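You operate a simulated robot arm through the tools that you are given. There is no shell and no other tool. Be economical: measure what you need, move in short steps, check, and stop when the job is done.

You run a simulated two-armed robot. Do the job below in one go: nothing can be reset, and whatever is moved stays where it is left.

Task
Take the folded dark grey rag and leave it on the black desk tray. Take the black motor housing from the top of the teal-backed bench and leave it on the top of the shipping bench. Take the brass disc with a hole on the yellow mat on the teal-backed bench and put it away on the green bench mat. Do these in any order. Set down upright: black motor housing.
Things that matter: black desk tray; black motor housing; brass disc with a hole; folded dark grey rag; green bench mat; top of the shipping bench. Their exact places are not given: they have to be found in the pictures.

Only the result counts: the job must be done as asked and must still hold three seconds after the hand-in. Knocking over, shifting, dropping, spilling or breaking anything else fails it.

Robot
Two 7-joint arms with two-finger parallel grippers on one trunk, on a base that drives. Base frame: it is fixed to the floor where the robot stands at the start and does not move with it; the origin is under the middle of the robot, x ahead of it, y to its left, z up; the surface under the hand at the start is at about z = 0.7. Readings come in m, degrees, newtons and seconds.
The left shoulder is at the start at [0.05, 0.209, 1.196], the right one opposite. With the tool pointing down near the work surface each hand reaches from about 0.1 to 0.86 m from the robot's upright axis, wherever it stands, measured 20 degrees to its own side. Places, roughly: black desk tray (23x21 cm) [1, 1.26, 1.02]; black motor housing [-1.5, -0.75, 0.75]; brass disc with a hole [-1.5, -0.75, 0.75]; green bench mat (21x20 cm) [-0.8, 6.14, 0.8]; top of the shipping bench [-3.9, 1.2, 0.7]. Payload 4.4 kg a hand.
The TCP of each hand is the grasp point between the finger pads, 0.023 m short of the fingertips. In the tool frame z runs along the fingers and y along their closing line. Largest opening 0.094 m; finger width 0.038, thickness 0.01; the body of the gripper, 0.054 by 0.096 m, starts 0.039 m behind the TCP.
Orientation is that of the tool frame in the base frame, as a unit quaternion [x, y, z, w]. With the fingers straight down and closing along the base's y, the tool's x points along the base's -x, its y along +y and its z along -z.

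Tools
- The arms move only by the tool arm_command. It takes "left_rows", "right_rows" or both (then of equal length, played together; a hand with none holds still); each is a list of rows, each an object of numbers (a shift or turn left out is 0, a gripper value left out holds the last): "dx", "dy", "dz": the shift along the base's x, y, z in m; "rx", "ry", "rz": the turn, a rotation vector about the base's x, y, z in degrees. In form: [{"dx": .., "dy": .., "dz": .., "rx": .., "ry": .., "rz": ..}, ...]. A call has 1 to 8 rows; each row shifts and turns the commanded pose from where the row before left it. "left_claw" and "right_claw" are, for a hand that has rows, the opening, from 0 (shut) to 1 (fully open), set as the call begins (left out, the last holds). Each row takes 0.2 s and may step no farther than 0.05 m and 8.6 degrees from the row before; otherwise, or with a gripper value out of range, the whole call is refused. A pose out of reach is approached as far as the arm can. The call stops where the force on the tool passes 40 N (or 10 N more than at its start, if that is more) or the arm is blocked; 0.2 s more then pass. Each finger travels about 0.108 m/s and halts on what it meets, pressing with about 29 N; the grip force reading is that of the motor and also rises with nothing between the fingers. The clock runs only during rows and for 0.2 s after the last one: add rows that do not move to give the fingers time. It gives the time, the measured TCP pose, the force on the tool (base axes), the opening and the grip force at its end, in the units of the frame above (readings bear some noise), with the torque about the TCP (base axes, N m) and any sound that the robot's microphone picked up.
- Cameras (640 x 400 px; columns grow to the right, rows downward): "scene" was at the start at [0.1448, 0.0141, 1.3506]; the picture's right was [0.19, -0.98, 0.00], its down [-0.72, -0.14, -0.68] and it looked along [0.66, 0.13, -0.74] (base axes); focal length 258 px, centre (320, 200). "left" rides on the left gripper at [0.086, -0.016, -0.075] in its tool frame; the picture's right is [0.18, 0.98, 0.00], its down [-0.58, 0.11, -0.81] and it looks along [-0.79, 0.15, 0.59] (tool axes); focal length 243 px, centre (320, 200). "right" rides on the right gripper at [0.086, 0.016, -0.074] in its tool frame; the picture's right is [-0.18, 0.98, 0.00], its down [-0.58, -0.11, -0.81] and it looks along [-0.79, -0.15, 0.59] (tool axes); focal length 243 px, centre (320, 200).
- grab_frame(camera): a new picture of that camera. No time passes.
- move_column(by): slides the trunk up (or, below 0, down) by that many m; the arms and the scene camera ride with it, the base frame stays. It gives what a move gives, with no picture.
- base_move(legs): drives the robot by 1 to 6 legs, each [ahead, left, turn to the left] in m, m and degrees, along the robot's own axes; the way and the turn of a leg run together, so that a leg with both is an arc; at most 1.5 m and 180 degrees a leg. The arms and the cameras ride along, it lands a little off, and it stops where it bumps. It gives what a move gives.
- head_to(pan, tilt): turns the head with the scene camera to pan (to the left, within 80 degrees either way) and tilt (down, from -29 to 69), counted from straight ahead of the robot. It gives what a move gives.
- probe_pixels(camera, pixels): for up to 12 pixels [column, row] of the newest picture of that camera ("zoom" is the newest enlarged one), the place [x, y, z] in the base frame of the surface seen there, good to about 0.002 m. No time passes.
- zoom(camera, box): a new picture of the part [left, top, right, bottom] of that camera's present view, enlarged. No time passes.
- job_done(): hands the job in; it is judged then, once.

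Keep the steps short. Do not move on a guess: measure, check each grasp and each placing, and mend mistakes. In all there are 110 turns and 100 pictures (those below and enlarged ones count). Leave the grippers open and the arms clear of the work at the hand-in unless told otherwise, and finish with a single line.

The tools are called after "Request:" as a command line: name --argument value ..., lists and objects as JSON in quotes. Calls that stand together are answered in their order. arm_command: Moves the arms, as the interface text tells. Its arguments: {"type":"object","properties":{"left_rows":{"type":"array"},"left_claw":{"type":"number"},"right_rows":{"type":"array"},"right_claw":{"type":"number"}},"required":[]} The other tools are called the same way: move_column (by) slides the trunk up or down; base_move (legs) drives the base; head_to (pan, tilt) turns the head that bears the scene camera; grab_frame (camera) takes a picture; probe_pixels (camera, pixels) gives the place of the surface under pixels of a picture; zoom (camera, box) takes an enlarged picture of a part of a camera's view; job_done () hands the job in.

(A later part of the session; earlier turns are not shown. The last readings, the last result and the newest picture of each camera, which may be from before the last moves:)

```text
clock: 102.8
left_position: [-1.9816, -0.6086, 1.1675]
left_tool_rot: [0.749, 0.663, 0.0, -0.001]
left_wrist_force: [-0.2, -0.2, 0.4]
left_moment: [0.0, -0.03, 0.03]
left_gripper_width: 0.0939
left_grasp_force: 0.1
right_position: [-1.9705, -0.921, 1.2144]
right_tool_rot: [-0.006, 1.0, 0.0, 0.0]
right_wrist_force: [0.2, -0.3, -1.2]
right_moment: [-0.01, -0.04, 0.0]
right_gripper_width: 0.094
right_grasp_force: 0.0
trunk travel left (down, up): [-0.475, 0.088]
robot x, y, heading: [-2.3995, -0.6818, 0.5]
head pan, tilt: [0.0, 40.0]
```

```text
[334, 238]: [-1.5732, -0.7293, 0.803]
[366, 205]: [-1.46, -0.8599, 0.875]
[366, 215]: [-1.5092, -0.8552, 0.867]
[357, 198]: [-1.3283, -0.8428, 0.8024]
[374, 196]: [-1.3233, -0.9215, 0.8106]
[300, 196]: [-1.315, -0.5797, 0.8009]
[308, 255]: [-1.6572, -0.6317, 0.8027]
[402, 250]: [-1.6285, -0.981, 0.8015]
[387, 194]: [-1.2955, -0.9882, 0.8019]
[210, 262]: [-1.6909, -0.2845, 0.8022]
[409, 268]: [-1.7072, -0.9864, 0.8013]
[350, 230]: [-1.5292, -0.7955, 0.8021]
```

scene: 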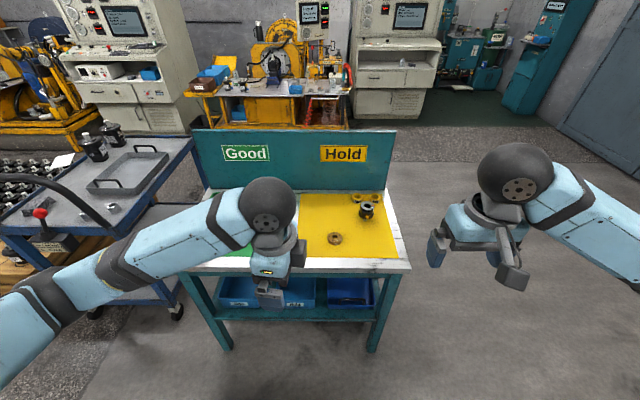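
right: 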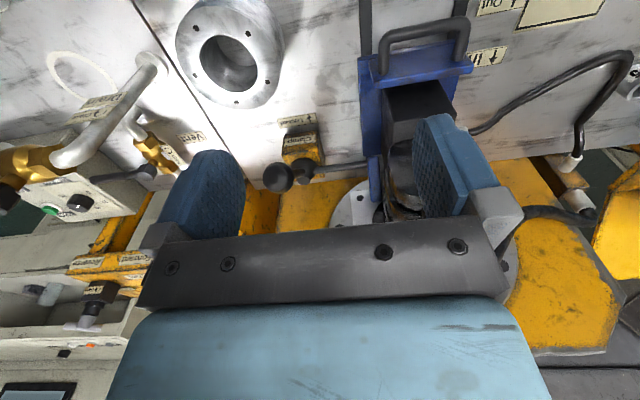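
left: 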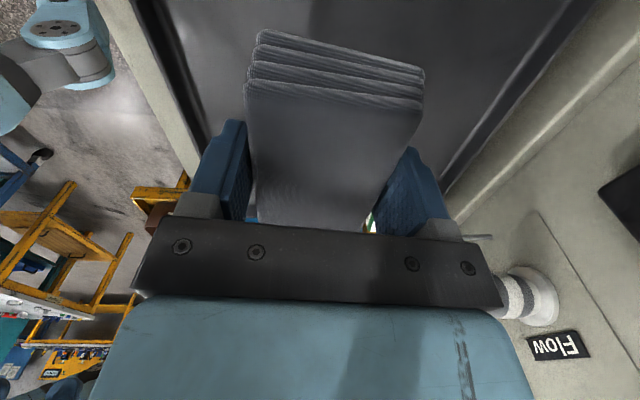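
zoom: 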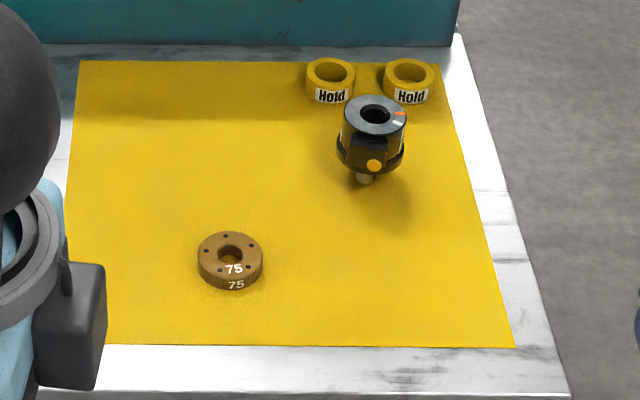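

The housing is at about (-1.47,-0.857), the disc marked 75 at (-1.573,-0.729). I'll drive closer for a better look: 0.22 ahead, 0.1 right.

Request:
base_move --legs '[[0.22, -0.1, 0]]'

Request:
arm_command --left_rows '[{"dy": 0.05}, {"dy": 0.05}, {"dy": 0.05}, {"dy": 0.05}]' --right_rows '[{"dy": -0.04}, {"dy": -0.04}, {"dy": -0.04}, {}]'

Request:
zoom --camera "scene" --box '[280, 180, 440, 280]'

Request:
grab_frame --camera "right"

```text
clock: 104.6
left_position: [-1.7592, -0.7019, 1.168]
left_tool_rot: [0.748, 0.664, 0.0, 0.0]
left_wrist_force: [0.1, 0.8, -0.5]
left_moment: [-0.04, -0.02, 0.0]
left_gripper_width: 0.094
left_grasp_force: 0.1
right_position: [-1.7488, -1.0145, 1.2148]
right_tool_rot: [-0.006, 1.0, -0.001, 0.001]
right_wrist_force: [0.3, 0.2, 0.6]
right_moment: [0.0, 0.02, 0.01]
right_gripper_width: 0.094
right_grasp_force: 0.0
trunk travel left (down, up): [-0.475, 0.088]
robot x, y, heading: [-2.1753, -0.775, 0.7]
head pan, tilt: [0.0, 40.0]
```

```text
clock: 105.6
left_position: [-1.7637, -0.4975, 1.1674]
left_tool_rot: [0.748, 0.663, -0.001, 0.001]
left_wrist_force: [0.6, -0.1, 0.3]
left_moment: [0.0, 0.01, -0.04]
left_gripper_width: 0.0942
left_grasp_force: 0.1
right_position: [-1.7496, -1.1331, 1.2162]
right_tool_rot: [-0.007, 1.0, -0.001, 0.001]
right_wrist_force: [-0.7, 0.2, 0.0]
right_moment: [-0.01, -0.03, -0.03]
right_gripper_width: 0.0938
right_grasp_force: 0.1
trunk travel left (down, up): [-0.475, 0.088]
robot x, y, heading: [-2.1735, -0.781, 0.9]
head pan, tilt: [0.0, 40.0]
```

```text
4.00 times, centred on (360, 230) of scene
```

zoom: 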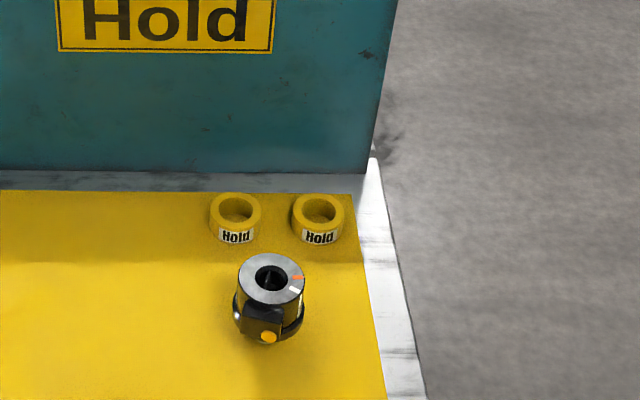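

```text
72 pictures are left
```

right: 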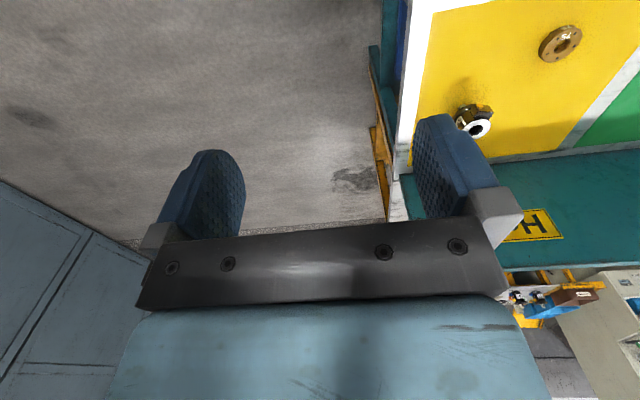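

The housing stands with its hollow end up, and its base needs a side view. I'll bring the right hand lower in front of it and look with its camera.

Request:
arm_command --right_rows '[{"dx": -0.02, "dy": 0.04}, {"dx": -0.02, "dy": 0.04}, {"dx": -0.02, "dy": 0.04, "dz": -0.02}, {"dy": 0.04, "dz": -0.03}, {"dy": 0.04, "dz": -0.03}, {"dy": 0.035, "dz": -0.03}, {"dy": 0.035, "dz": -0.03}, {"dy": 0.03, "dz": -0.03}]'

Request:
grab_frame --camera "right"

```text
clock: 107.4
left_position: [-1.7614, -0.5007, 1.1663]
left_tool_rot: [0.748, 0.663, 0.0, 0.001]
left_wrist_force: [0.6, 0.8, -0.4]
left_moment: [-0.05, 0.04, -0.01]
left_gripper_width: 0.0941
left_grasp_force: 0.0
right_position: [-1.8082, -0.8353, 1.0443]
right_tool_rot: [-0.006, 1.0, -0.001, 0.001]
right_wrist_force: [0.6, 0.7, 0.6]
right_moment: [0.0, -0.01, -0.02]
right_gripper_width: 0.0938
right_grasp_force: 0.1
trunk travel left (down, up): [-0.475, 0.088]
robot x, y, heading: [-2.1781, -0.78, 0.6]
head pan, tilt: [0.0, 40.0]
```

```text
71 pictures are left
```

right: 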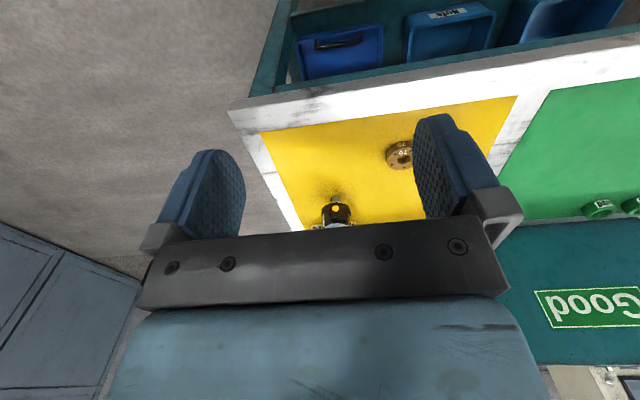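

Request:
arm_command --right_rows '[{"dx": 0.05, "dy": 0.01, "dz": 0.0}, {"dx": 0.04, "dz": 0.0}]'

Request:
zoom --camera "right" --box '[260, 120, 420, 220]'

```text
refused: row 1 steps farther than a row can; nothing moved
```

```text
4.00 times, centred on (340, 170) of right
```

zoom: 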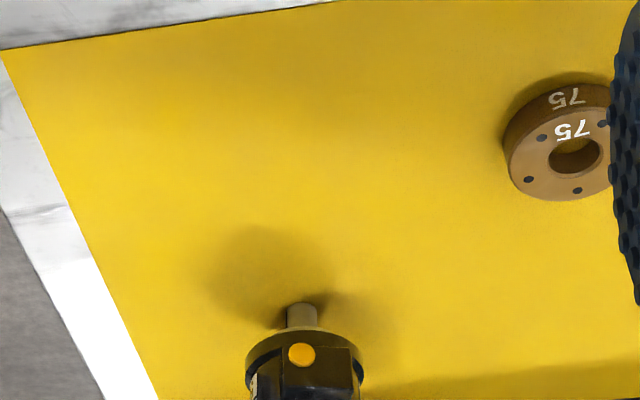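

The housing seems to stand on a small shaft. I'll move the hand camera forward to see it better.

Request:
arm_command --right_rows '[{"dx": 0.045, "dy": 0.01}, {"dx": 0.045}]'

Request:
zoom --camera "right" --box '[270, 90, 430, 190]'

Request:
zoom --camera "scene" --box '[310, 220, 390, 280]'

```text
clock: 108.0
left_position: [-1.7617, -0.5018, 1.1657]
left_tool_rot: [0.748, 0.664, 0.001, 0.001]
left_wrist_force: [0.0, 0.0, 0.3]
left_moment: [0.0, 0.01, 0.01]
left_gripper_width: 0.094
left_grasp_force: 0.0
right_position: [-1.7179, -0.8265, 1.0442]
right_tool_rot: [-0.007, 1.0, 0.0, 0.0]
right_wrist_force: [0.6, 0.7, 0.4]
right_moment: [0.01, 0.04, 0.01]
right_gripper_width: 0.0939
right_grasp_force: 0.1
trunk travel left (down, up): [-0.475, 0.088]
robot x, y, heading: [-2.1745, -0.7734, 0.7]
head pan, tilt: [0.0, 40.0]
```

```text
4.00 times, centred on (350, 140) of right
```

zoom: 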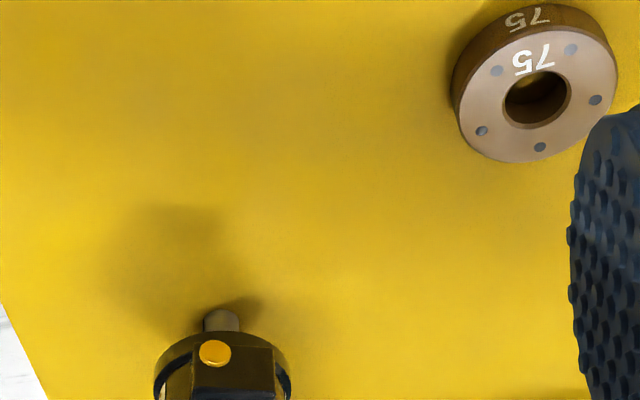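

```text
6.67 times, centred on (350, 250) of scene
```

zoom: 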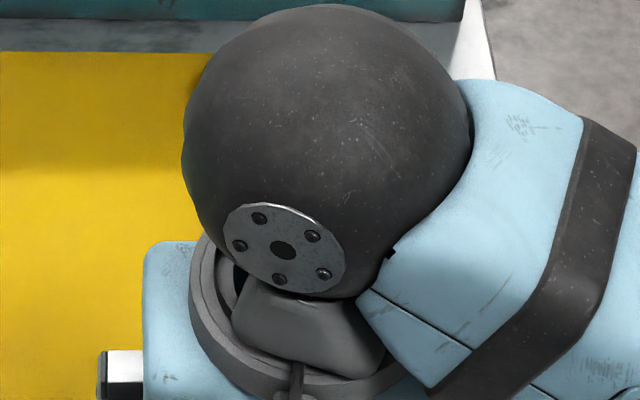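

Request:
arm_command --right_rows '[{"dx": 0.04, "dy": -0.02}, {"dx": 0.04, "dy": -0.02}, {"dx": 0.02, "dy": -0.01, "dz": -0.03}]'

Request:
grab_frame --camera "right"

Request:
zoom --camera "right" --box '[240, 80, 400, 180]'

```text
clock: 108.8
left_position: [-1.7621, -0.5013, 1.1658]
left_tool_rot: [0.748, 0.664, 0.0, 0.0]
left_wrist_force: [-0.4, 0.1, 0.4]
left_moment: [0.03, 0.01, 0.02]
left_gripper_width: 0.0941
left_grasp_force: 0.1
right_position: [-1.6183, -0.8763, 1.0142]
right_tool_rot: [-0.007, 1.0, 0.0, 0.001]
right_wrist_force: [-0.2, -0.5, 0.3]
right_moment: [0.0, -0.01, -0.01]
right_gripper_width: 0.094
right_grasp_force: 0.0
trunk travel left (down, up): [-0.475, 0.088]
robot x, y, heading: [-2.178, -0.7787, 0.7]
head pan, tilt: [0.0, 40.0]
```

```text
67 pictures are left
```

right: 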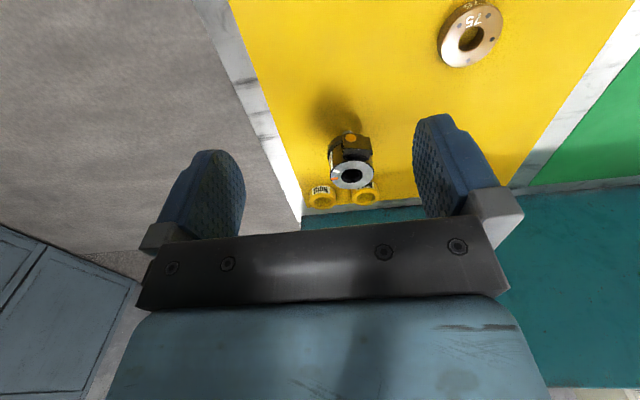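

```text
4.00 times, centred on (320, 130) of right
```

zoom: 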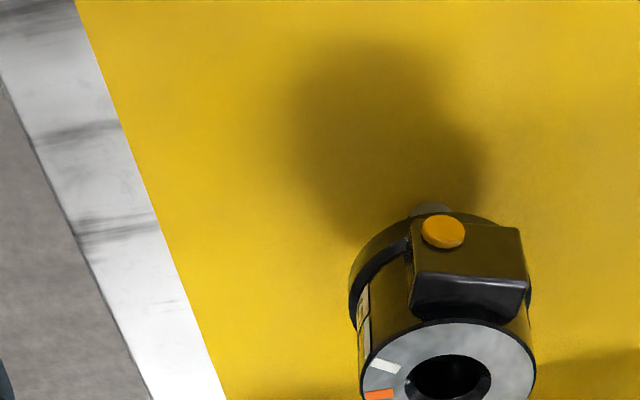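

The housing has a label on its right side. I'll swing the right hand round to that side and read it, to learn which way is up.

Request:
arm_command --right_rows '[{"dx": 0.01, "dy": -0.03, "rz": 8.2}, {"dx": 0.02, "dy": -0.03, "rz": 8.2}, {"dx": 0.02, "dy": -0.03, "rz": 8.2}, {"dx": 0.02, "dy": -0.03, "rz": 8.2}, {"dx": 0.02, "dy": -0.03, "rz": 8.2}, {"dx": 0.02, "dy": -0.03, "rz": 8.2}, {"dx": 0.02, "dy": -0.02, "rz": 8.2}, {"dx": 0.02, "rz": 8.2}]'

Request:
arm_command --right_rows '[{"rz": 8.2, "dz": -0.02}, {"rz": 8.2, "dz": -0.02}, {"rz": 8.0, "dz": -0.01}]'

Request:
grab_frame --camera "right"

```text
clock: 110.6
left_position: [-1.7619, -0.501, 1.166]
left_tool_rot: [0.748, 0.664, 0.0, 0.0]
left_wrist_force: [0.5, -0.9, -0.6]
left_moment: [-0.05, 0.01, 0.04]
left_gripper_width: 0.094
left_grasp_force: 0.1
right_position: [-1.4656, -1.0757, 1.0129]
right_tool_rot: [-0.548, 0.836, 0.0, 0.001]
right_wrist_force: [-0.8, 0.4, -0.4]
right_moment: [-0.03, 0.0, 0.04]
right_gripper_width: 0.0937
right_grasp_force: 0.1
trunk travel left (down, up): [-0.475, 0.088]
robot x, y, heading: [-2.175, -0.7751, 0.6]
head pan, tilt: [0.0, 40.0]
```

```text
clock: 111.4
left_position: [-1.7621, -0.5018, 1.1656]
left_tool_rot: [0.748, 0.664, 0.0, 0.001]
left_wrist_force: [0.0, -0.4, 0.1]
left_moment: [0.02, 0.0, 0.03]
left_gripper_width: 0.0939
left_grasp_force: 0.1
right_position: [-1.4688, -1.0767, 0.9649]
right_tool_rot: [0.712, -0.702, 0.0, -0.001]
right_wrist_force: [-0.9, 0.3, -0.1]
right_moment: [0.0, -0.03, -0.01]
right_gripper_width: 0.0941
right_grasp_force: 0.0
trunk travel left (down, up): [-0.475, 0.088]
robot x, y, heading: [-2.1724, -0.7775, 0.8]
head pan, tilt: [0.0, 40.0]
```

```text
65 pictures are left
```

right: 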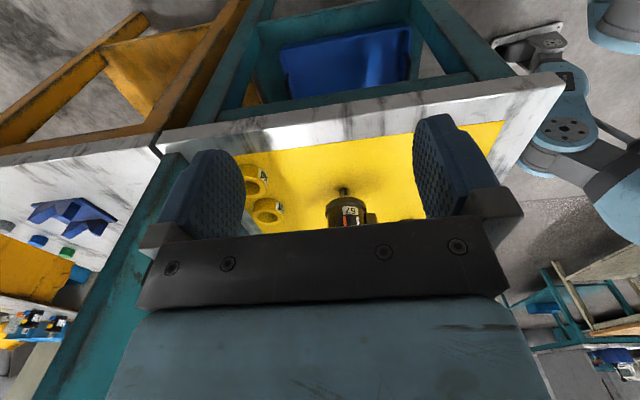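

Request:
zoom --camera "right" --box '[314, 180, 384, 232]'

Request:
probe_pixels --camera "right" --pixels '[[344, 190], [344, 197], [344, 203], [344, 212], [344, 225], [330, 212], [330, 204], [358, 204], [372, 215], [335, 225], [360, 225]]'

```text
7.69 times, centred on (349, 206) of right
```

zoom: 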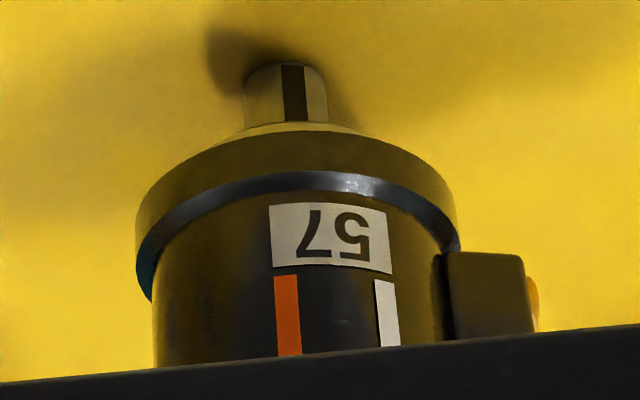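

```text
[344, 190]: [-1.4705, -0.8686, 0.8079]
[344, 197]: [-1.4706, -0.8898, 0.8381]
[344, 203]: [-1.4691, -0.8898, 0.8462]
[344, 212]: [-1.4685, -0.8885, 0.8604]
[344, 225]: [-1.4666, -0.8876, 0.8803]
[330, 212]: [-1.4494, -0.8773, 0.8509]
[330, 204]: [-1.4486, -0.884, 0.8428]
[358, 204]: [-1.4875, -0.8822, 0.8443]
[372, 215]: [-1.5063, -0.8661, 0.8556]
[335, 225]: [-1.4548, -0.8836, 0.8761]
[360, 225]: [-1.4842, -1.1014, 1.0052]
```

Request:
zoom --camera "right" --box '[336, 196, 362, 214]'

```text
16.00 times, centred on (349, 205) of right
```

zoom: 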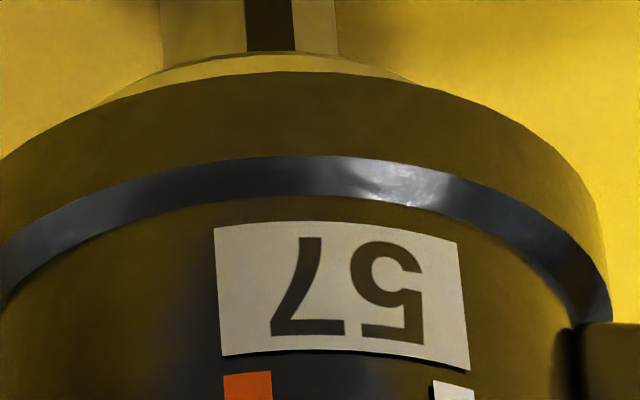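

The picture is upside down, so in the world "57" reads upright: the current stance (shaft down, bore up) matches its label. I'll measure its top from the scene camera.

Request:
zoom --camera "scene" --box '[310, 225, 390, 275]'

Request:
probe_pixels --camera "zoom" --pixels '[[230, 140], [310, 180], [290, 160], [320, 220], [240, 210], [350, 165], [310, 270], [200, 200], [360, 230], [280, 130], [300, 310], [230, 320]]'

```text
8.00 times, centred on (350, 250) of scene
```

zoom: 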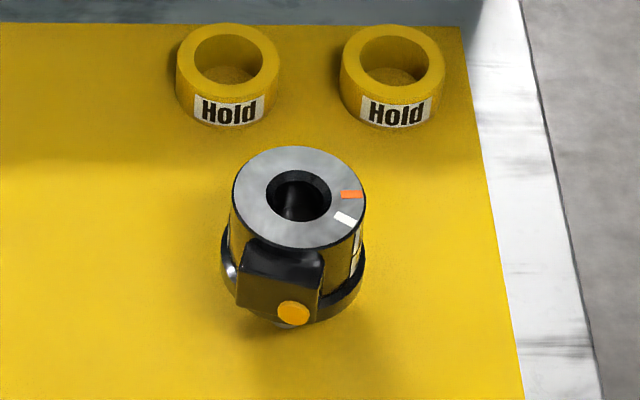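

```text
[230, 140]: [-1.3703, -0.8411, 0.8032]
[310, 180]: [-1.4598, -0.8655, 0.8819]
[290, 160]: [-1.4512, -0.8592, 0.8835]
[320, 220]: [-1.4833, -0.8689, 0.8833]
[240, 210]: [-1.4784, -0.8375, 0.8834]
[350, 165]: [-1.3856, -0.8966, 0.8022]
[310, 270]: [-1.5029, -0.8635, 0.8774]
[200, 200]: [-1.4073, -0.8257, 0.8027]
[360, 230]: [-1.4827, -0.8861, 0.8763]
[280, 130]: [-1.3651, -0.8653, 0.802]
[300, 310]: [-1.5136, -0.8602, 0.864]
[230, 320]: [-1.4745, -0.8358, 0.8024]
```

Housing: top centre about (-1.471,-0.861), z 0.883, radius about 0.03; the connector faces -x. First the disc with the left hand: I'll measure it.

Request:
grab_frame --camera "scene"

```text
61 pictures are left
```

scene: 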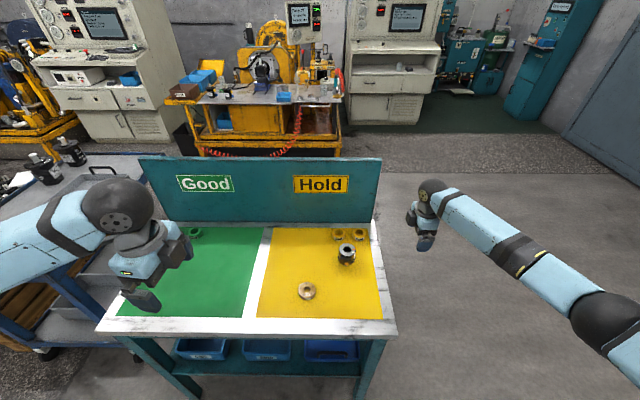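

Request:
zoom --camera "scene" --box '[276, 265, 340, 305]'

Request:
probe_pixels --camera "zoom" --pixels '[[215, 260], [400, 250], [305, 190], [310, 330], [310, 250], [250, 220], [360, 220], [250, 290], [360, 290], [310, 350]]'

```text
10.00 times, centred on (308, 285) of scene
```

zoom: 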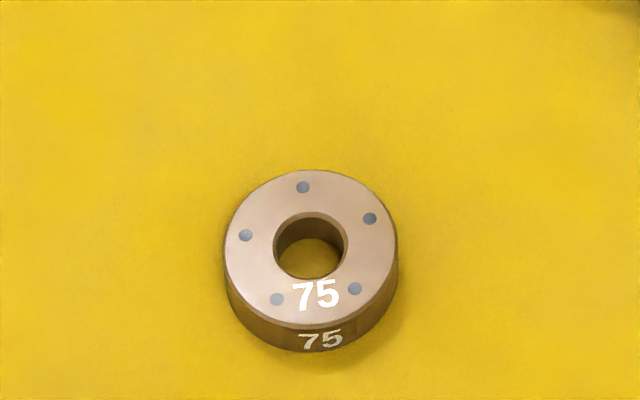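

```text
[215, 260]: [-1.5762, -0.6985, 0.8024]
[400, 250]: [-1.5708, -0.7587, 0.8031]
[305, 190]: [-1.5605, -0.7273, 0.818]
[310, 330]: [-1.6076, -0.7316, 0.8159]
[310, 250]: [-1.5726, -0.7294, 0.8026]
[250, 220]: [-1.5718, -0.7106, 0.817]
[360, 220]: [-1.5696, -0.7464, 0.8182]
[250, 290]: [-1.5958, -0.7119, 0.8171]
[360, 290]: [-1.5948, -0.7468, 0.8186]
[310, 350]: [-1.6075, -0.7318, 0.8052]
```

Disc: centre (-1.580,-0.7305), diameter about 0.056, top z 0.818. I move the left hand above it.

Request:
arm_command --left_rows '[{"dx": 0.026, "dy": -0.033, "dz": -0.02}, {"dx": 0.026, "dy": -0.033, "dz": -0.02}, {"dx": 0.026, "dy": -0.033, "dz": -0.02}, {"dx": 0.026, "dy": -0.033, "dz": -0.02}, {"dx": 0.026, "dy": -0.033, "dz": -0.02}, {"dx": 0.026, "dy": -0.033, "dz": -0.02}, {"dx": 0.026, "dy": -0.031, "dz": -0.02}, {"dz": -0.04}]'

Request:
grab_frame --camera "left"

```text
clock: 113.2
left_position: [-1.5783, -0.73, 0.9881]
left_tool_rot: [0.748, 0.664, 0.0, 0.0]
left_wrist_force: [-0.3, 0.1, 0.0]
left_moment: [0.01, -0.03, 0.01]
left_gripper_width: 0.0942
left_grasp_force: 0.0
right_position: [-1.4679, -1.0751, 0.9645]
right_tool_rot: [0.712, -0.703, 0.0, 0.0]
right_wrist_force: [0.3, 0.2, 0.3]
right_moment: [-0.04, 0.0, 0.02]
right_gripper_width: 0.094
right_grasp_force: 0.1
trunk travel left (down, up): [-0.475, 0.088]
robot x, y, heading: [-2.1732, -0.7751, 0.7]
head pan, tilt: [0.0, 40.0]
```

```text
59 pictures are left
```

left: 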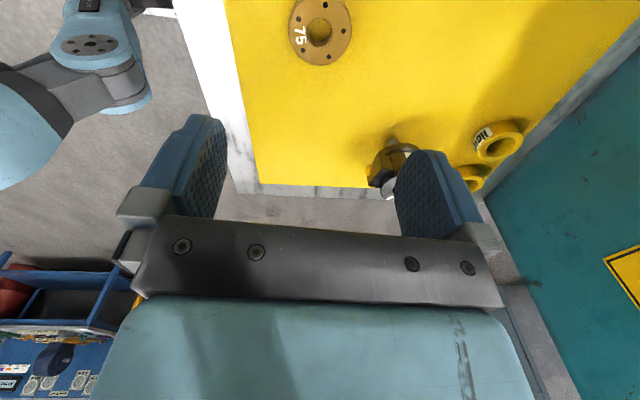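

The disc is centred between the fingers and the housing stands clear. I go down to z 0.828.

Request:
arm_command --left_rows '[{"dz": -0.045}, {"dz": -0.045}, {"dz": -0.04}, {"dz": -0.02}, {"dz": -0.01}]'

Request:
arm_command --left_rows '[{}, {}, {}, {}]' --left_claw 0

Request:
arm_command --left_rows '[{"dz": 0.03}, {"dz": 0.045}, {"dz": 0.045}, {"dz": 0.045}]'

Request:
grab_frame --camera "left"

```text
clock: 114.4
left_position: [-1.5778, -0.731, 0.8254]
left_tool_rot: [0.748, 0.664, 0.0, 0.0]
left_wrist_force: [-0.7, 0.2, -0.1]
left_moment: [0.0, -0.02, -0.02]
left_gripper_width: 0.0939
left_grasp_force: 0.1
right_position: [-1.4693, -1.0768, 0.9651]
right_tool_rot: [0.712, -0.702, 0.001, 0.0]
right_wrist_force: [0.3, 0.5, 1.2]
right_moment: [0.0, -0.01, 0.01]
right_gripper_width: 0.0938
right_grasp_force: 0.0
trunk travel left (down, up): [-0.475, 0.088]
robot x, y, heading: [-2.18, -0.7801, 0.7]
head pan, tilt: [0.0, 40.0]
```

```text
clock: 115.4
left_position: [-1.5772, -0.7326, 0.826]
left_tool_rot: [0.748, 0.664, 0.0, 0.0]
left_wrist_force: [0.2, -0.5, 0.0]
left_moment: [0.01, -0.01, 0.03]
left_gripper_width: 0.0531
left_grasp_force: 28.7
right_position: [-1.4687, -1.0763, 0.9658]
right_tool_rot: [0.711, -0.703, 0.0, 0.0]
right_wrist_force: [0.1, -0.6, 0.1]
right_moment: [0.0, 0.05, -0.02]
right_gripper_width: 0.094
right_grasp_force: 0.1
trunk travel left (down, up): [-0.475, 0.088]
robot x, y, heading: [-2.1689, -0.7755, 0.6]
head pan, tilt: [0.0, 40.0]
```

```text
clock: 116.4
left_position: [-1.577, -0.7314, 0.9927]
left_tool_rot: [0.748, 0.664, 0.0, 0.0]
left_wrist_force: [-1.1, -1.2, -1.9]
left_moment: [-0.02, 0.01, 0.0]
left_gripper_width: 0.053
left_grasp_force: 28.9
right_position: [-1.4686, -1.0758, 0.9653]
right_tool_rot: [0.712, -0.703, 0.001, 0.0]
right_wrist_force: [-0.4, -0.5, 0.5]
right_moment: [-0.03, -0.01, -0.02]
right_gripper_width: 0.0941
right_grasp_force: 0.0
trunk travel left (down, up): [-0.475, 0.088]
robot x, y, heading: [-2.1726, -0.7736, 0.9]
head pan, tilt: [0.0, 40.0]
```

```text
58 pictures are left
```

left: 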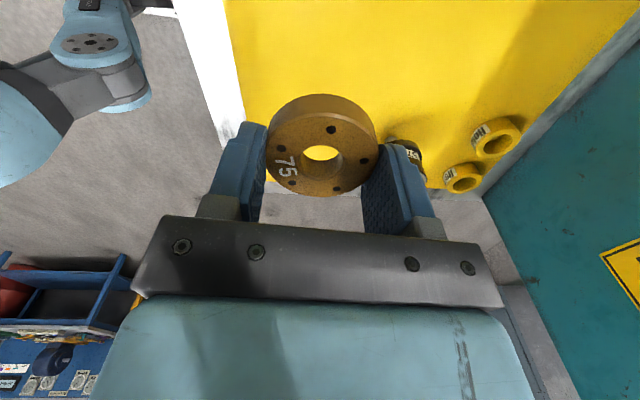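

The disc is held (0.053 m). I raise and retract the left hand, then turn the right hand back and bring it above the housing.

Request:
arm_command --left_rows '[{"dz": 0.045}, {"dz": 0.045}, {"dz": 0.045}, {"dz": 0.02, "dx": -0.03, "dy": 0.03}, {"dx": -0.03, "dy": 0.035}, {"dx": -0.03, "dy": 0.035}, {"dx": -0.03, "dy": 0.035}, {"dx": -0.03, "dy": 0.035}]'

Request:
arm_command --right_rows '[{"rz": -8.2, "dz": 0.02}, {"rz": -8.2, "dz": 0.02}, {"rz": -8.2, "dy": 0.02}, {"rz": -8.2, "dy": 0.025}, {"rz": -8.2, "dy": 0.025}, {"rz": -8.2, "dy": 0.025}, {"rz": -8.2, "dy": 0.025}, {"rz": -8.2, "dy": 0.025}]'

Request:
arm_command --right_rows '[{"rz": -8.2, "dy": 0.025}, {"rz": -8.2, "dy": 0.025}, {"rz": -7.2, "dy": 0.019, "dx": -0.002}, {"dz": -0.03}]'

Request:
grab_frame --camera "right"

Request:
grab_frame --camera "scene"

```text
clock: 118.2
left_position: [-1.7293, -0.5619, 1.1444]
left_tool_rot: [0.748, 0.664, 0.0, 0.001]
left_wrist_force: [-0.3, -0.1, -2.3]
left_moment: [-0.04, -0.01, 0.0]
left_gripper_width: 0.0529
left_grasp_force: 29.6
right_position: [-1.469, -1.0756, 0.9656]
right_tool_rot: [0.711, -0.703, 0.001, 0.0]
right_wrist_force: [-1.1, 0.1, -0.5]
right_moment: [0.01, -0.02, 0.0]
right_gripper_width: 0.0942
right_grasp_force: 0.1
trunk travel left (down, up): [-0.475, 0.088]
robot x, y, heading: [-2.1749, -0.779, 0.5]
head pan, tilt: [0.0, 40.0]
```

```text
clock: 120.0
left_position: [-1.729, -0.5619, 1.1437]
left_tool_rot: [0.748, 0.664, 0.0, 0.0]
left_wrist_force: [-0.7, 0.0, -2.2]
left_moment: [-0.04, 0.02, -0.03]
left_gripper_width: 0.0515
left_grasp_force: 28.7
right_position: [-1.4689, -0.9319, 1.0058]
right_tool_rot: [-0.215, 0.977, -0.001, 0.001]
right_wrist_force: [0.0, 0.8, 0.1]
right_moment: [0.01, 0.02, 0.04]
right_gripper_width: 0.094
right_grasp_force: 0.1
trunk travel left (down, up): [-0.475, 0.088]
robot x, y, heading: [-2.1722, -0.7792, 0.6]
head pan, tilt: [0.0, 40.0]
```

```text
clock: 121.0
left_position: [-1.7272, -0.5623, 1.1442]
left_tool_rot: [0.748, 0.663, 0.001, 0.0]
left_wrist_force: [0.2, 0.4, -2.4]
left_moment: [-0.02, 0.02, -0.02]
left_gripper_width: 0.0513
left_grasp_force: 28.9
right_position: [-1.4704, -0.864, 0.9748]
right_tool_rot: [-0.012, 1.0, 0.0, -0.001]
right_wrist_force: [0.1, 1.0, -0.6]
right_moment: [0.0, 0.04, -0.02]
right_gripper_width: 0.094
right_grasp_force: 0.1
trunk travel left (down, up): [-0.475, 0.088]
robot x, y, heading: [-2.1724, -0.7812, 0.7]
head pan, tilt: [0.0, 40.0]
```

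```text
57 pictures are left
```

right: 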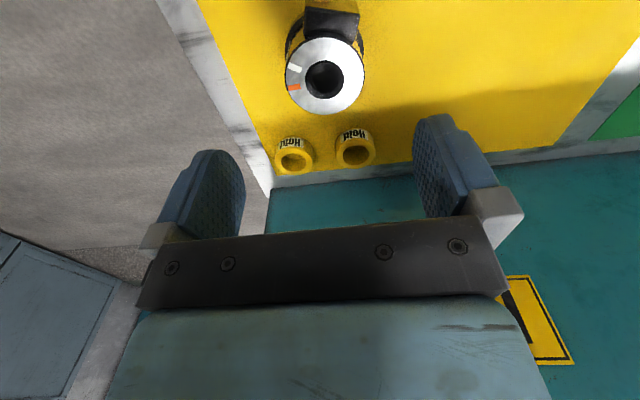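

```text
56 pictures are left
```

scene: 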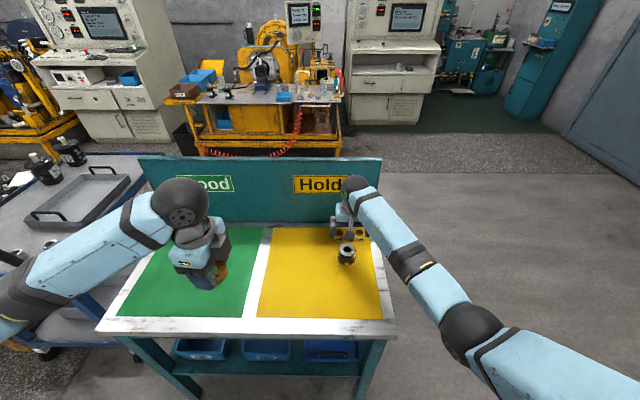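

The left opening fell slightly (0.0531→0.0513), so I check the disc. I also probe the housing top for centring.

Request:
grab_frame --camera "left"

Request:
probe_pixels --camera "right" --pixels '[[290, 75], [359, 75], [325, 108], [325, 45], [345, 75], [325, 20]]'

```text
55 pictures are left
```

left: 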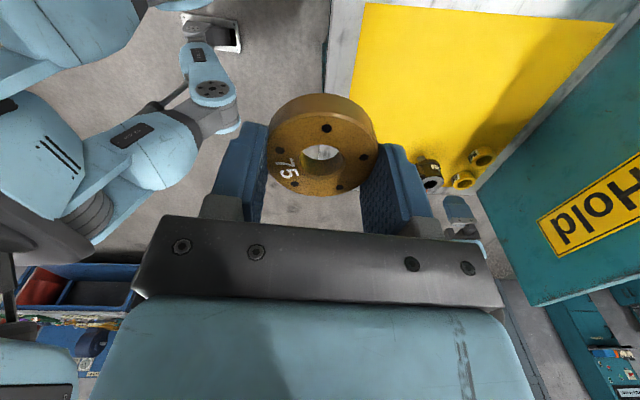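

```text
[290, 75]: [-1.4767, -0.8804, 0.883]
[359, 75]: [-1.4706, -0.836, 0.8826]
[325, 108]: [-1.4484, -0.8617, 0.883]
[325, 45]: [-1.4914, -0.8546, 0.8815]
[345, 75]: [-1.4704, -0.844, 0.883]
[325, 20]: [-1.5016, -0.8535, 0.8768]
```

Disc looks secure. Housing centre is about (-1.470,-0.859) and TCP is at -0.864. I shift +0.005 and go down to 0.872.

Request:
arm_command --right_rows '[{"dy": 0.005}, {"dz": -0.04}, {"dz": -0.03}, {"dz": -0.02}, {"dz": -0.012}]'

Request:
grab_frame --camera "right"

```text
clock: 122.2
left_position: [-1.7286, -0.5622, 1.143]
left_tool_rot: [0.748, 0.664, 0.0, 0.0]
left_wrist_force: [0.3, -0.8, -2.6]
left_moment: [-0.01, -0.02, 0.02]
left_gripper_width: 0.0513
left_grasp_force: 29.4
right_position: [-1.4702, -0.8568, 0.8724]
right_tool_rot: [-0.013, 1.0, -0.001, 0.0]
right_wrist_force: [0.3, 0.3, 0.6]
right_moment: [0.0, -0.03, 0.04]
right_gripper_width: 0.0941
right_grasp_force: 0.0
trunk travel left (down, up): [-0.475, 0.088]
robot x, y, heading: [-2.175, -0.7796, 0.5]
head pan, tilt: [0.0, 40.0]
```

```text
54 pictures are left
```

right: 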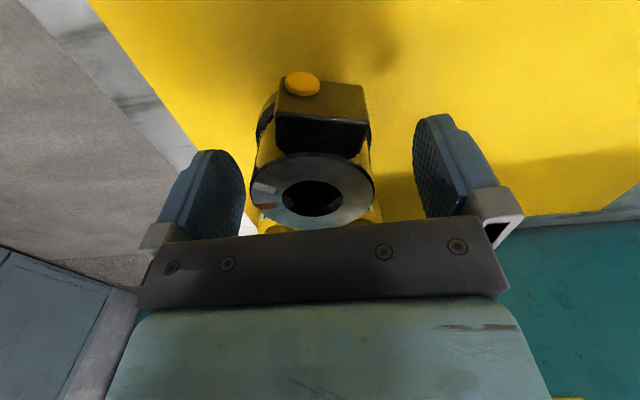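

The ring centre is at column ~313 against 320 for the TCP, about 3 mm. I correct −0.003 in y and close.

Request:
arm_command --right_rows '[{"dy": -0.003}, {}]'

Request:
arm_command --right_rows '[{}, {}, {}, {}]' --right_claw 0

Request:
arm_command --right_rows '[{"dz": 0.02}, {"dz": 0.03}, {"dz": 0.04}]'

Request:
grab_frame --camera "right"

```text
clock: 122.8
left_position: [-1.7278, -0.5627, 1.1438]
left_tool_rot: [0.748, 0.664, 0.0, -0.001]
left_wrist_force: [0.5, -0.4, -2.3]
left_moment: [-0.03, -0.02, -0.02]
left_gripper_width: 0.0517
left_grasp_force: 28.7
right_position: [-1.4697, -0.8599, 0.8732]
right_tool_rot: [-0.013, 1.0, -0.001, -0.001]
right_wrist_force: [0.1, 0.1, 0.5]
right_moment: [0.02, 0.01, -0.01]
right_gripper_width: 0.0941
right_grasp_force: 0.0
trunk travel left (down, up): [-0.475, 0.088]
robot x, y, heading: [-2.1737, -0.7805, 0.7]
head pan, tilt: [0.0, 40.0]
```

```text
clock: 123.8
left_position: [-1.7282, -0.5633, 1.1432]
left_tool_rot: [0.748, 0.664, 0.0, 0.0]
left_wrist_force: [-0.2, 0.2, -2.9]
left_moment: [-0.03, 0.0, 0.0]
left_gripper_width: 0.0514
left_grasp_force: 29.2
right_position: [-1.4705, -0.8605, 0.8727]
right_tool_rot: [-0.014, 1.0, 0.001, 0.0]
right_wrist_force: [0.1, -1.5, 1.6]
right_moment: [-0.05, -0.05, -0.03]
right_gripper_width: 0.0553
right_grasp_force: 28.9
trunk travel left (down, up): [-0.475, 0.088]
robot x, y, heading: [-2.174, -0.7759, 0.6]
head pan, tilt: [0.0, 40.0]
```

```text
clock: 124.6
left_position: [-1.7285, -0.5638, 1.1444]
left_tool_rot: [0.748, 0.664, 0.0, 0.0]
left_wrist_force: [0.0, 0.1, -2.9]
left_moment: [0.0, 0.0, -0.01]
left_gripper_width: 0.0516
left_grasp_force: 28.9
right_position: [-1.4693, -0.8595, 0.9614]
right_tool_rot: [-0.014, 1.0, -0.001, 0.0]
right_wrist_force: [0.2, 0.5, -5.9]
right_moment: [0.01, 0.03, 0.01]
right_gripper_width: 0.0552
right_grasp_force: 28.8
trunk travel left (down, up): [-0.475, 0.088]
robot x, y, heading: [-2.1749, -0.7782, 0.8]
head pan, tilt: [0.0, 40.0]
```

```text
53 pictures are left
```

right: 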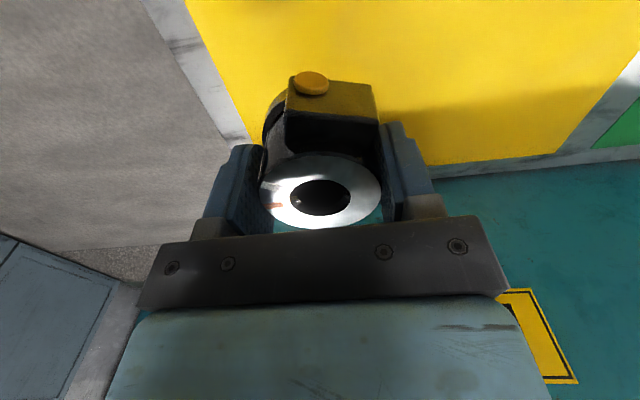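

The housing is held upright (6 N). I raise and retract it, back off the bench, turn left and look for the shipping bench.

Request:
arm_command --right_rows '[{"dz": 0.045}, {"dz": 0.045}, {"dz": 0.045, "dx": -0.01}, {"dx": -0.045}, {"dx": -0.045}, {"dx": -0.045}, {"dx": -0.045}, {"dx": -0.045, "dy": -0.01}]'

Request:
base_move --legs '[[-0.4, 0, 0], [0, 0, 110]]'

Request:
head_to --pan 0 --tilt 20

Request:
grab_frame --camera "scene"

```text
clock: 126.4
left_position: [-1.7285, -0.5641, 1.1434]
left_tool_rot: [0.747, 0.664, 0.0, 0.0]
left_wrist_force: [-0.1, -0.4, -2.3]
left_moment: [-0.04, 0.0, -0.01]
left_gripper_width: 0.0517
left_grasp_force: 28.9
right_position: [-1.7076, -0.8693, 1.0974]
right_tool_rot: [-0.013, 1.0, 0.0, -0.001]
right_wrist_force: [0.7, 0.4, -5.1]
right_moment: [0.02, -0.02, 0.0]
right_gripper_width: 0.0552
right_grasp_force: 28.3
trunk travel left (down, up): [-0.475, 0.088]
robot x, y, heading: [-2.1757, -0.7753, 0.7]
head pan, tilt: [0.0, 40.0]
```

```text
clock: 133.6
left_position: [-2.9432, -0.4459, 1.1444]
left_tool_rot: [-0.128, 0.992, -0.001, -0.001]
left_wrist_force: [0.2, 1.1, -2.0]
left_moment: [0.0, -0.02, 0.0]
left_gripper_width: 0.0514
left_grasp_force: 29.2
right_position: [-2.6682, -0.3143, 1.0968]
right_tool_rot: [0.833, -0.553, 0.0, 0.0]
right_wrist_force: [0.3, 0.0, -5.8]
right_moment: [-0.01, 0.02, -0.01]
right_gripper_width: 0.0552
right_grasp_force: 29.1
trunk travel left (down, up): [-0.475, 0.088]
robot x, y, heading: [-2.5779, -0.7828, 112.3]
head pan, tilt: [0.0, 40.0]
```

```text
clock: 134.4
left_position: [-2.9437, -0.4471, 1.1437]
left_tool_rot: [-0.127, 0.992, 0.0, 0.0]
left_wrist_force: [0.7, -0.4, -2.1]
left_moment: [-0.01, -0.01, 0.01]
left_gripper_width: 0.0516
left_grasp_force: 29.3
right_position: [-2.6671, -0.3129, 1.0957]
right_tool_rot: [0.834, -0.552, 0.0, 0.0]
right_wrist_force: [-0.6, -0.1, -5.9]
right_moment: [0.03, 0.01, 0.0]
right_gripper_width: 0.055
right_grasp_force: 28.7
trunk travel left (down, up): [-0.475, 0.088]
robot x, y, heading: [-2.5786, -0.7837, 112.5]
head pan, tilt: [0.0, 20.0]
```

```text
52 pictures are left
```

scene: 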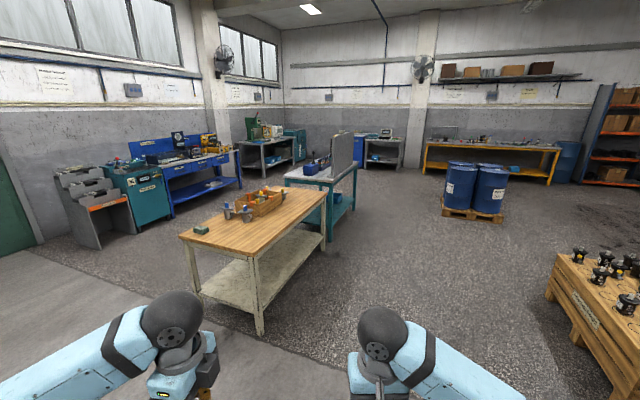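

A wooden bench stands in the middle at (255,225). I'll probe it and look for a label.

Request:
probe_pixels --camera "scene" --pixels '[[255, 270], [183, 237], [322, 192], [230, 230], [245, 195], [300, 200], [260, 330], [195, 290], [325, 170], [300, 240], [590, 290], [440, 225]]'

Request:
zoom --camera "scene" --box '[160, 160, 380, 300]'

```text
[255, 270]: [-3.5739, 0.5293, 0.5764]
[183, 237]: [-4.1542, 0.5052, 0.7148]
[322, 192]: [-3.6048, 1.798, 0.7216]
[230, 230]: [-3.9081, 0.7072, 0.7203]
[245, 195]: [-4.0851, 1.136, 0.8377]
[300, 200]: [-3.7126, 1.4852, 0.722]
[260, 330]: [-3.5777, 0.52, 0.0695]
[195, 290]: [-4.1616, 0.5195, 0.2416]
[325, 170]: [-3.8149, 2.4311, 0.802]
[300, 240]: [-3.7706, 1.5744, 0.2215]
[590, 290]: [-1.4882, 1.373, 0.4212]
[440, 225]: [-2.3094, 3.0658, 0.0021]
```

```text
2.86 times, centred on (270, 230) of scene
```

zoom: 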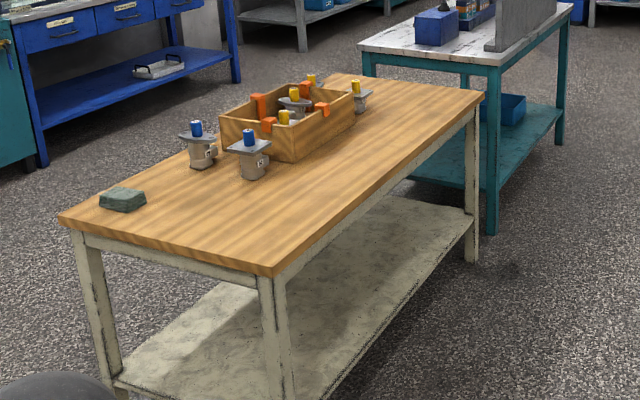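

The wooden bench (x -4.16…-3.56, y 0.50…1.80, top z 0.72) matches the shipping bench. I'll approach it from +x, heading 180.

Request:
base_move --legs '[[0, 0, 67.5], [0, -1.5, 0], [0.45, 0, 0]]'

Request:
head_to --pan 0 --tilt 45

Request:
grab_frame --camera "scene"

```text
clock: 153.1
left_position: [-3.4701, 0.5373, 1.1439]
left_tool_rot: [-0.656, 0.755, 0.0, 0.0]
left_wrist_force: [1.0, -0.5, -3.0]
left_moment: [0.0, -0.01, -0.01]
left_gripper_width: 0.0514
left_grasp_force: 28.8
right_position: [-3.4835, 0.8432, 1.0958]
right_tool_rot: [1.0, 0.003, -0.001, 0.0]
right_wrist_force: [-0.1, -0.6, -5.3]
right_moment: [0.03, -0.01, 0.01]
right_gripper_width: 0.0551
right_grasp_force: 29.0
trunk travel left (down, up): [-0.475, 0.088]
robot x, y, heading: [-3.0172, 0.7434, 179.5]
head pan, tilt: [0.0, 20.0]
```

```text
clock: 154.0
left_position: [-3.4686, 0.538, 1.1431]
left_tool_rot: [-0.655, 0.755, 0.001, 0.0]
left_wrist_force: [0.2, 0.0, -3.0]
left_moment: [0.01, -0.01, 0.05]
left_gripper_width: 0.0515
left_grasp_force: 29.2
right_position: [-3.485, 0.8447, 1.0953]
right_tool_rot: [1.0, 0.002, 0.0, 0.0]
right_wrist_force: [0.2, 0.5, -5.7]
right_moment: [0.02, -0.02, 0.03]
right_gripper_width: 0.0549
right_grasp_force: 28.6
trunk travel left (down, up): [-0.475, 0.088]
robot x, y, heading: [-3.0196, 0.7413, 179.2]
head pan, tilt: [0.0, 45.0]
```

```text
50 pictures are left
```

scene: 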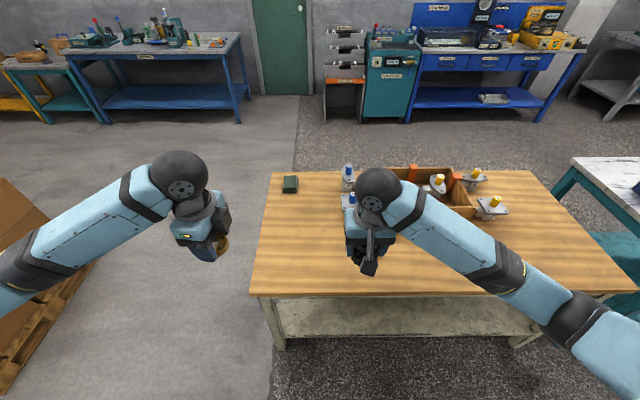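

The front part of the bench around (310,240) is free. I'll measure the surface there.

Request:
probe_pixels --camera "scene" --pixels '[[310, 240], [320, 260], [300, 220], [340, 230], [330, 245], [290, 185], [349, 180], [255, 290], [350, 198], [310, 205]]'

Request:
grab_frame --camera "right"

```text
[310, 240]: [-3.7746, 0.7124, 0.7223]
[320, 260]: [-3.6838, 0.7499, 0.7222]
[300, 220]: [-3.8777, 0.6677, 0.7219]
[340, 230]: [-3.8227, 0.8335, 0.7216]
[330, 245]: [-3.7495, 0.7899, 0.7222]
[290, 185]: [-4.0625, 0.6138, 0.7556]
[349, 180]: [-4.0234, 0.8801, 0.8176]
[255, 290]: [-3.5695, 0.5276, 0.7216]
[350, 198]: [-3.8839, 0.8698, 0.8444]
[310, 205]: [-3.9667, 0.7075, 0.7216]
```

```text
49 pictures are left
```

right: 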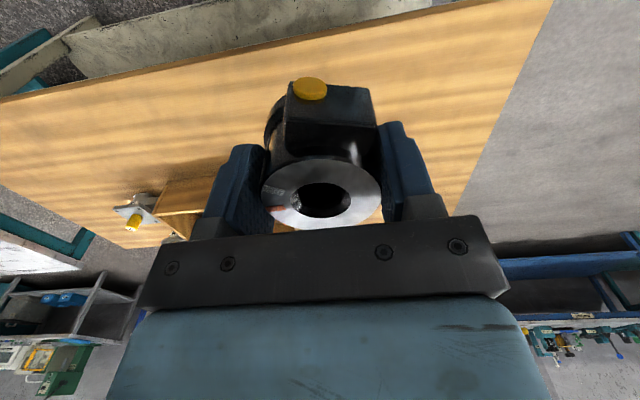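

Table z is 0.722, and the shaft end sits 0.071 below the TCP. Target is (-3.72,0.75). I move over it and descend partway.

Request:
arm_command --right_rows '[{"dx": -0.04, "dy": -0.016}, {"dx": -0.04, "dy": -0.016}, {"dx": -0.04, "dy": -0.016}, {"dx": -0.04, "dy": -0.016}, {"dx": -0.04, "dy": -0.016}, {"dx": -0.035, "dy": -0.015}, {"dz": -0.04}, {"dz": -0.04}]'

Request:
arm_command --right_rows '[{"dz": -0.045}, {"dz": -0.045}, {"dz": -0.04}, {"dz": -0.04}, {"dz": -0.02}, {"dz": -0.01}, {}]'

Request:
zoom --camera "scene" --box '[240, 190, 400, 290]'

```text
clock: 155.8
left_position: [-3.4697, 0.5372, 1.1429]
left_tool_rot: [-0.655, 0.755, -0.001, 0.001]
left_wrist_force: [-0.1, -0.2, -2.7]
left_moment: [0.01, -0.03, 0.02]
left_gripper_width: 0.0516
left_grasp_force: 29.4
right_position: [-3.7184, 0.7473, 1.0165]
right_tool_rot: [1.0, 0.002, 0.0, 0.0]
right_wrist_force: [-0.4, 0.0, -5.3]
right_moment: [0.0, 0.01, 0.01]
right_gripper_width: 0.0553
right_grasp_force: 28.4
trunk travel left (down, up): [-0.475, 0.088]
robot x, y, heading: [-3.0171, 0.7432, 179.1]
head pan, tilt: [0.0, 45.0]
```

```text
clock: 157.4
left_position: [-3.468, 0.5374, 1.1429]
left_tool_rot: [-0.656, 0.755, 0.0, 0.0]
left_wrist_force: [0.5, -0.4, -2.8]
left_moment: [0.0, -0.01, -0.03]
left_gripper_width: 0.0515
left_grasp_force: 28.8
right_position: [-3.7141, 0.7512, 0.8182]
right_tool_rot: [1.0, 0.003, 0.0, -0.001]
right_wrist_force: [0.1, -0.4, -5.7]
right_moment: [0.01, -0.02, 0.0]
right_gripper_width: 0.0552
right_grasp_force: 29.0
right hand out of reach, approached as far as the arm can: row 6
trunk travel left (down, up): [-0.475, 0.088]
robot x, y, heading: [-3.0183, 0.7464, 179.3]
head pan, tilt: [0.0, 45.0]
```

```text
4.00 times, centred on (320, 240) of scene
```

zoom: 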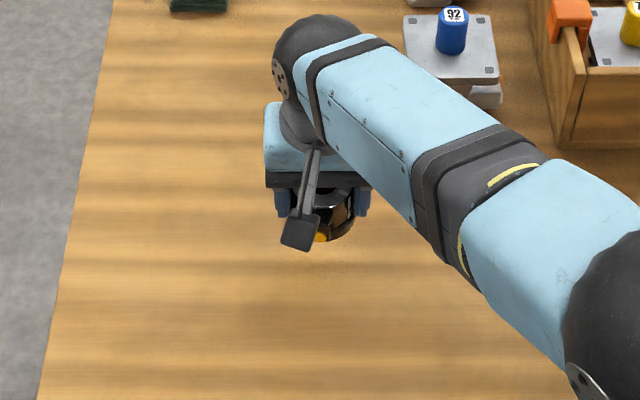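

The hand is at its reach limit because the trunk is high. I lift it 0.15, lower the trunk 0.2, and retry.

Request:
arm_command --right_rows '[{"dz": 0.045}, {"dz": 0.045}, {"dz": 0.045}, {"dz": 0.045}, {"dz": 0.045}]'

Request:
move_column --by -0.2

```text
clock: 158.6
left_position: [-3.4694, 0.537, 1.1425]
left_tool_rot: [-0.655, 0.756, 0.0, 0.0]
left_wrist_force: [0.7, 0.4, -2.7]
left_moment: [0.03, 0.02, -0.02]
left_gripper_width: 0.0517
left_grasp_force: 28.8
right_position: [-3.7136, 0.7494, 1.0451]
right_tool_rot: [1.0, 0.003, 0.001, -0.002]
right_wrist_force: [0.6, -0.5, -5.7]
right_moment: [0.0, -0.01, -0.02]
right_gripper_width: 0.0553
right_grasp_force: 28.9
trunk travel left (down, up): [-0.475, 0.088]
robot x, y, heading: [-3.0191, 0.743, 179.7]
head pan, tilt: [0.0, 45.0]
```

```text
clock: 160.8
left_position: [-3.4689, 0.5377, 0.9441]
left_tool_rot: [-0.655, 0.755, 0.001, 0.0]
left_wrist_force: [-0.7, 0.1, -2.7]
left_moment: [0.03, 0.01, 0.03]
left_gripper_width: 0.0516
left_grasp_force: 28.9
right_position: [-3.714, 0.7488, 0.845]
right_tool_rot: [1.0, 0.002, 0.0, 0.0]
right_wrist_force: [-0.3, 0.3, -6.0]
right_moment: [0.02, -0.01, -0.01]
right_gripper_width: 0.0551
right_grasp_force: 28.7
trunk travel left (down, up): [-0.275, 0.288]
robot x, y, heading: [-3.0175, 0.742, 179.7]
head pan, tilt: [0.0, 45.0]
```

Request:
arm_command --right_rows '[{"dz": -0.02}, {"dz": -0.015}, {"dz": -0.01}, {}]'

Request:
arm_command --right_rows '[{"dz": -0.003}, {"dz": -0.002}, {}]'

Request:
grab_frame --camera "right"

```text
clock: 161.8
left_position: [-3.4694, 0.5366, 0.9433]
left_tool_rot: [-0.656, 0.755, 0.0, 0.0]
left_wrist_force: [-0.7, -0.4, -2.0]
left_moment: [0.05, 0.01, -0.01]
left_gripper_width: 0.0514
left_grasp_force: 28.8
right_position: [-3.7155, 0.7498, 0.7994]
right_tool_rot: [1.0, 0.003, 0.0, 0.0]
right_wrist_force: [-0.8, 0.2, -5.8]
right_moment: [0.0, 0.0, 0.01]
right_gripper_width: 0.0552
right_grasp_force: 29.0
trunk travel left (down, up): [-0.275, 0.288]
robot x, y, heading: [-3.0177, 0.7436, 179.2]
head pan, tilt: [0.0, 45.0]
```

```text
clock: 162.6
left_position: [-3.469, 0.537, 0.9421]
left_tool_rot: [-0.656, 0.755, 0.001, 0.0]
left_wrist_force: [-0.4, 0.4, -2.8]
left_moment: [-0.03, -0.02, -0.01]
left_gripper_width: 0.0515
left_grasp_force: 29.1
right_position: [-3.7148, 0.7495, 0.7938]
right_tool_rot: [1.0, 0.003, 0.0, -0.001]
right_wrist_force: [-0.1, -0.4, -5.2]
right_moment: [-0.03, -0.01, -0.04]
right_gripper_width: 0.0552
right_grasp_force: 29.0
trunk travel left (down, up): [-0.275, 0.288]
robot x, y, heading: [-3.0166, 0.7394, 179.6]
head pan, tilt: [0.0, 45.0]
```

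```text
47 pictures are left
```

right: 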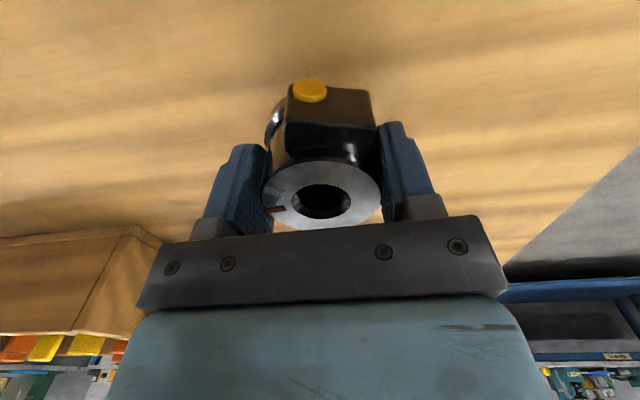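

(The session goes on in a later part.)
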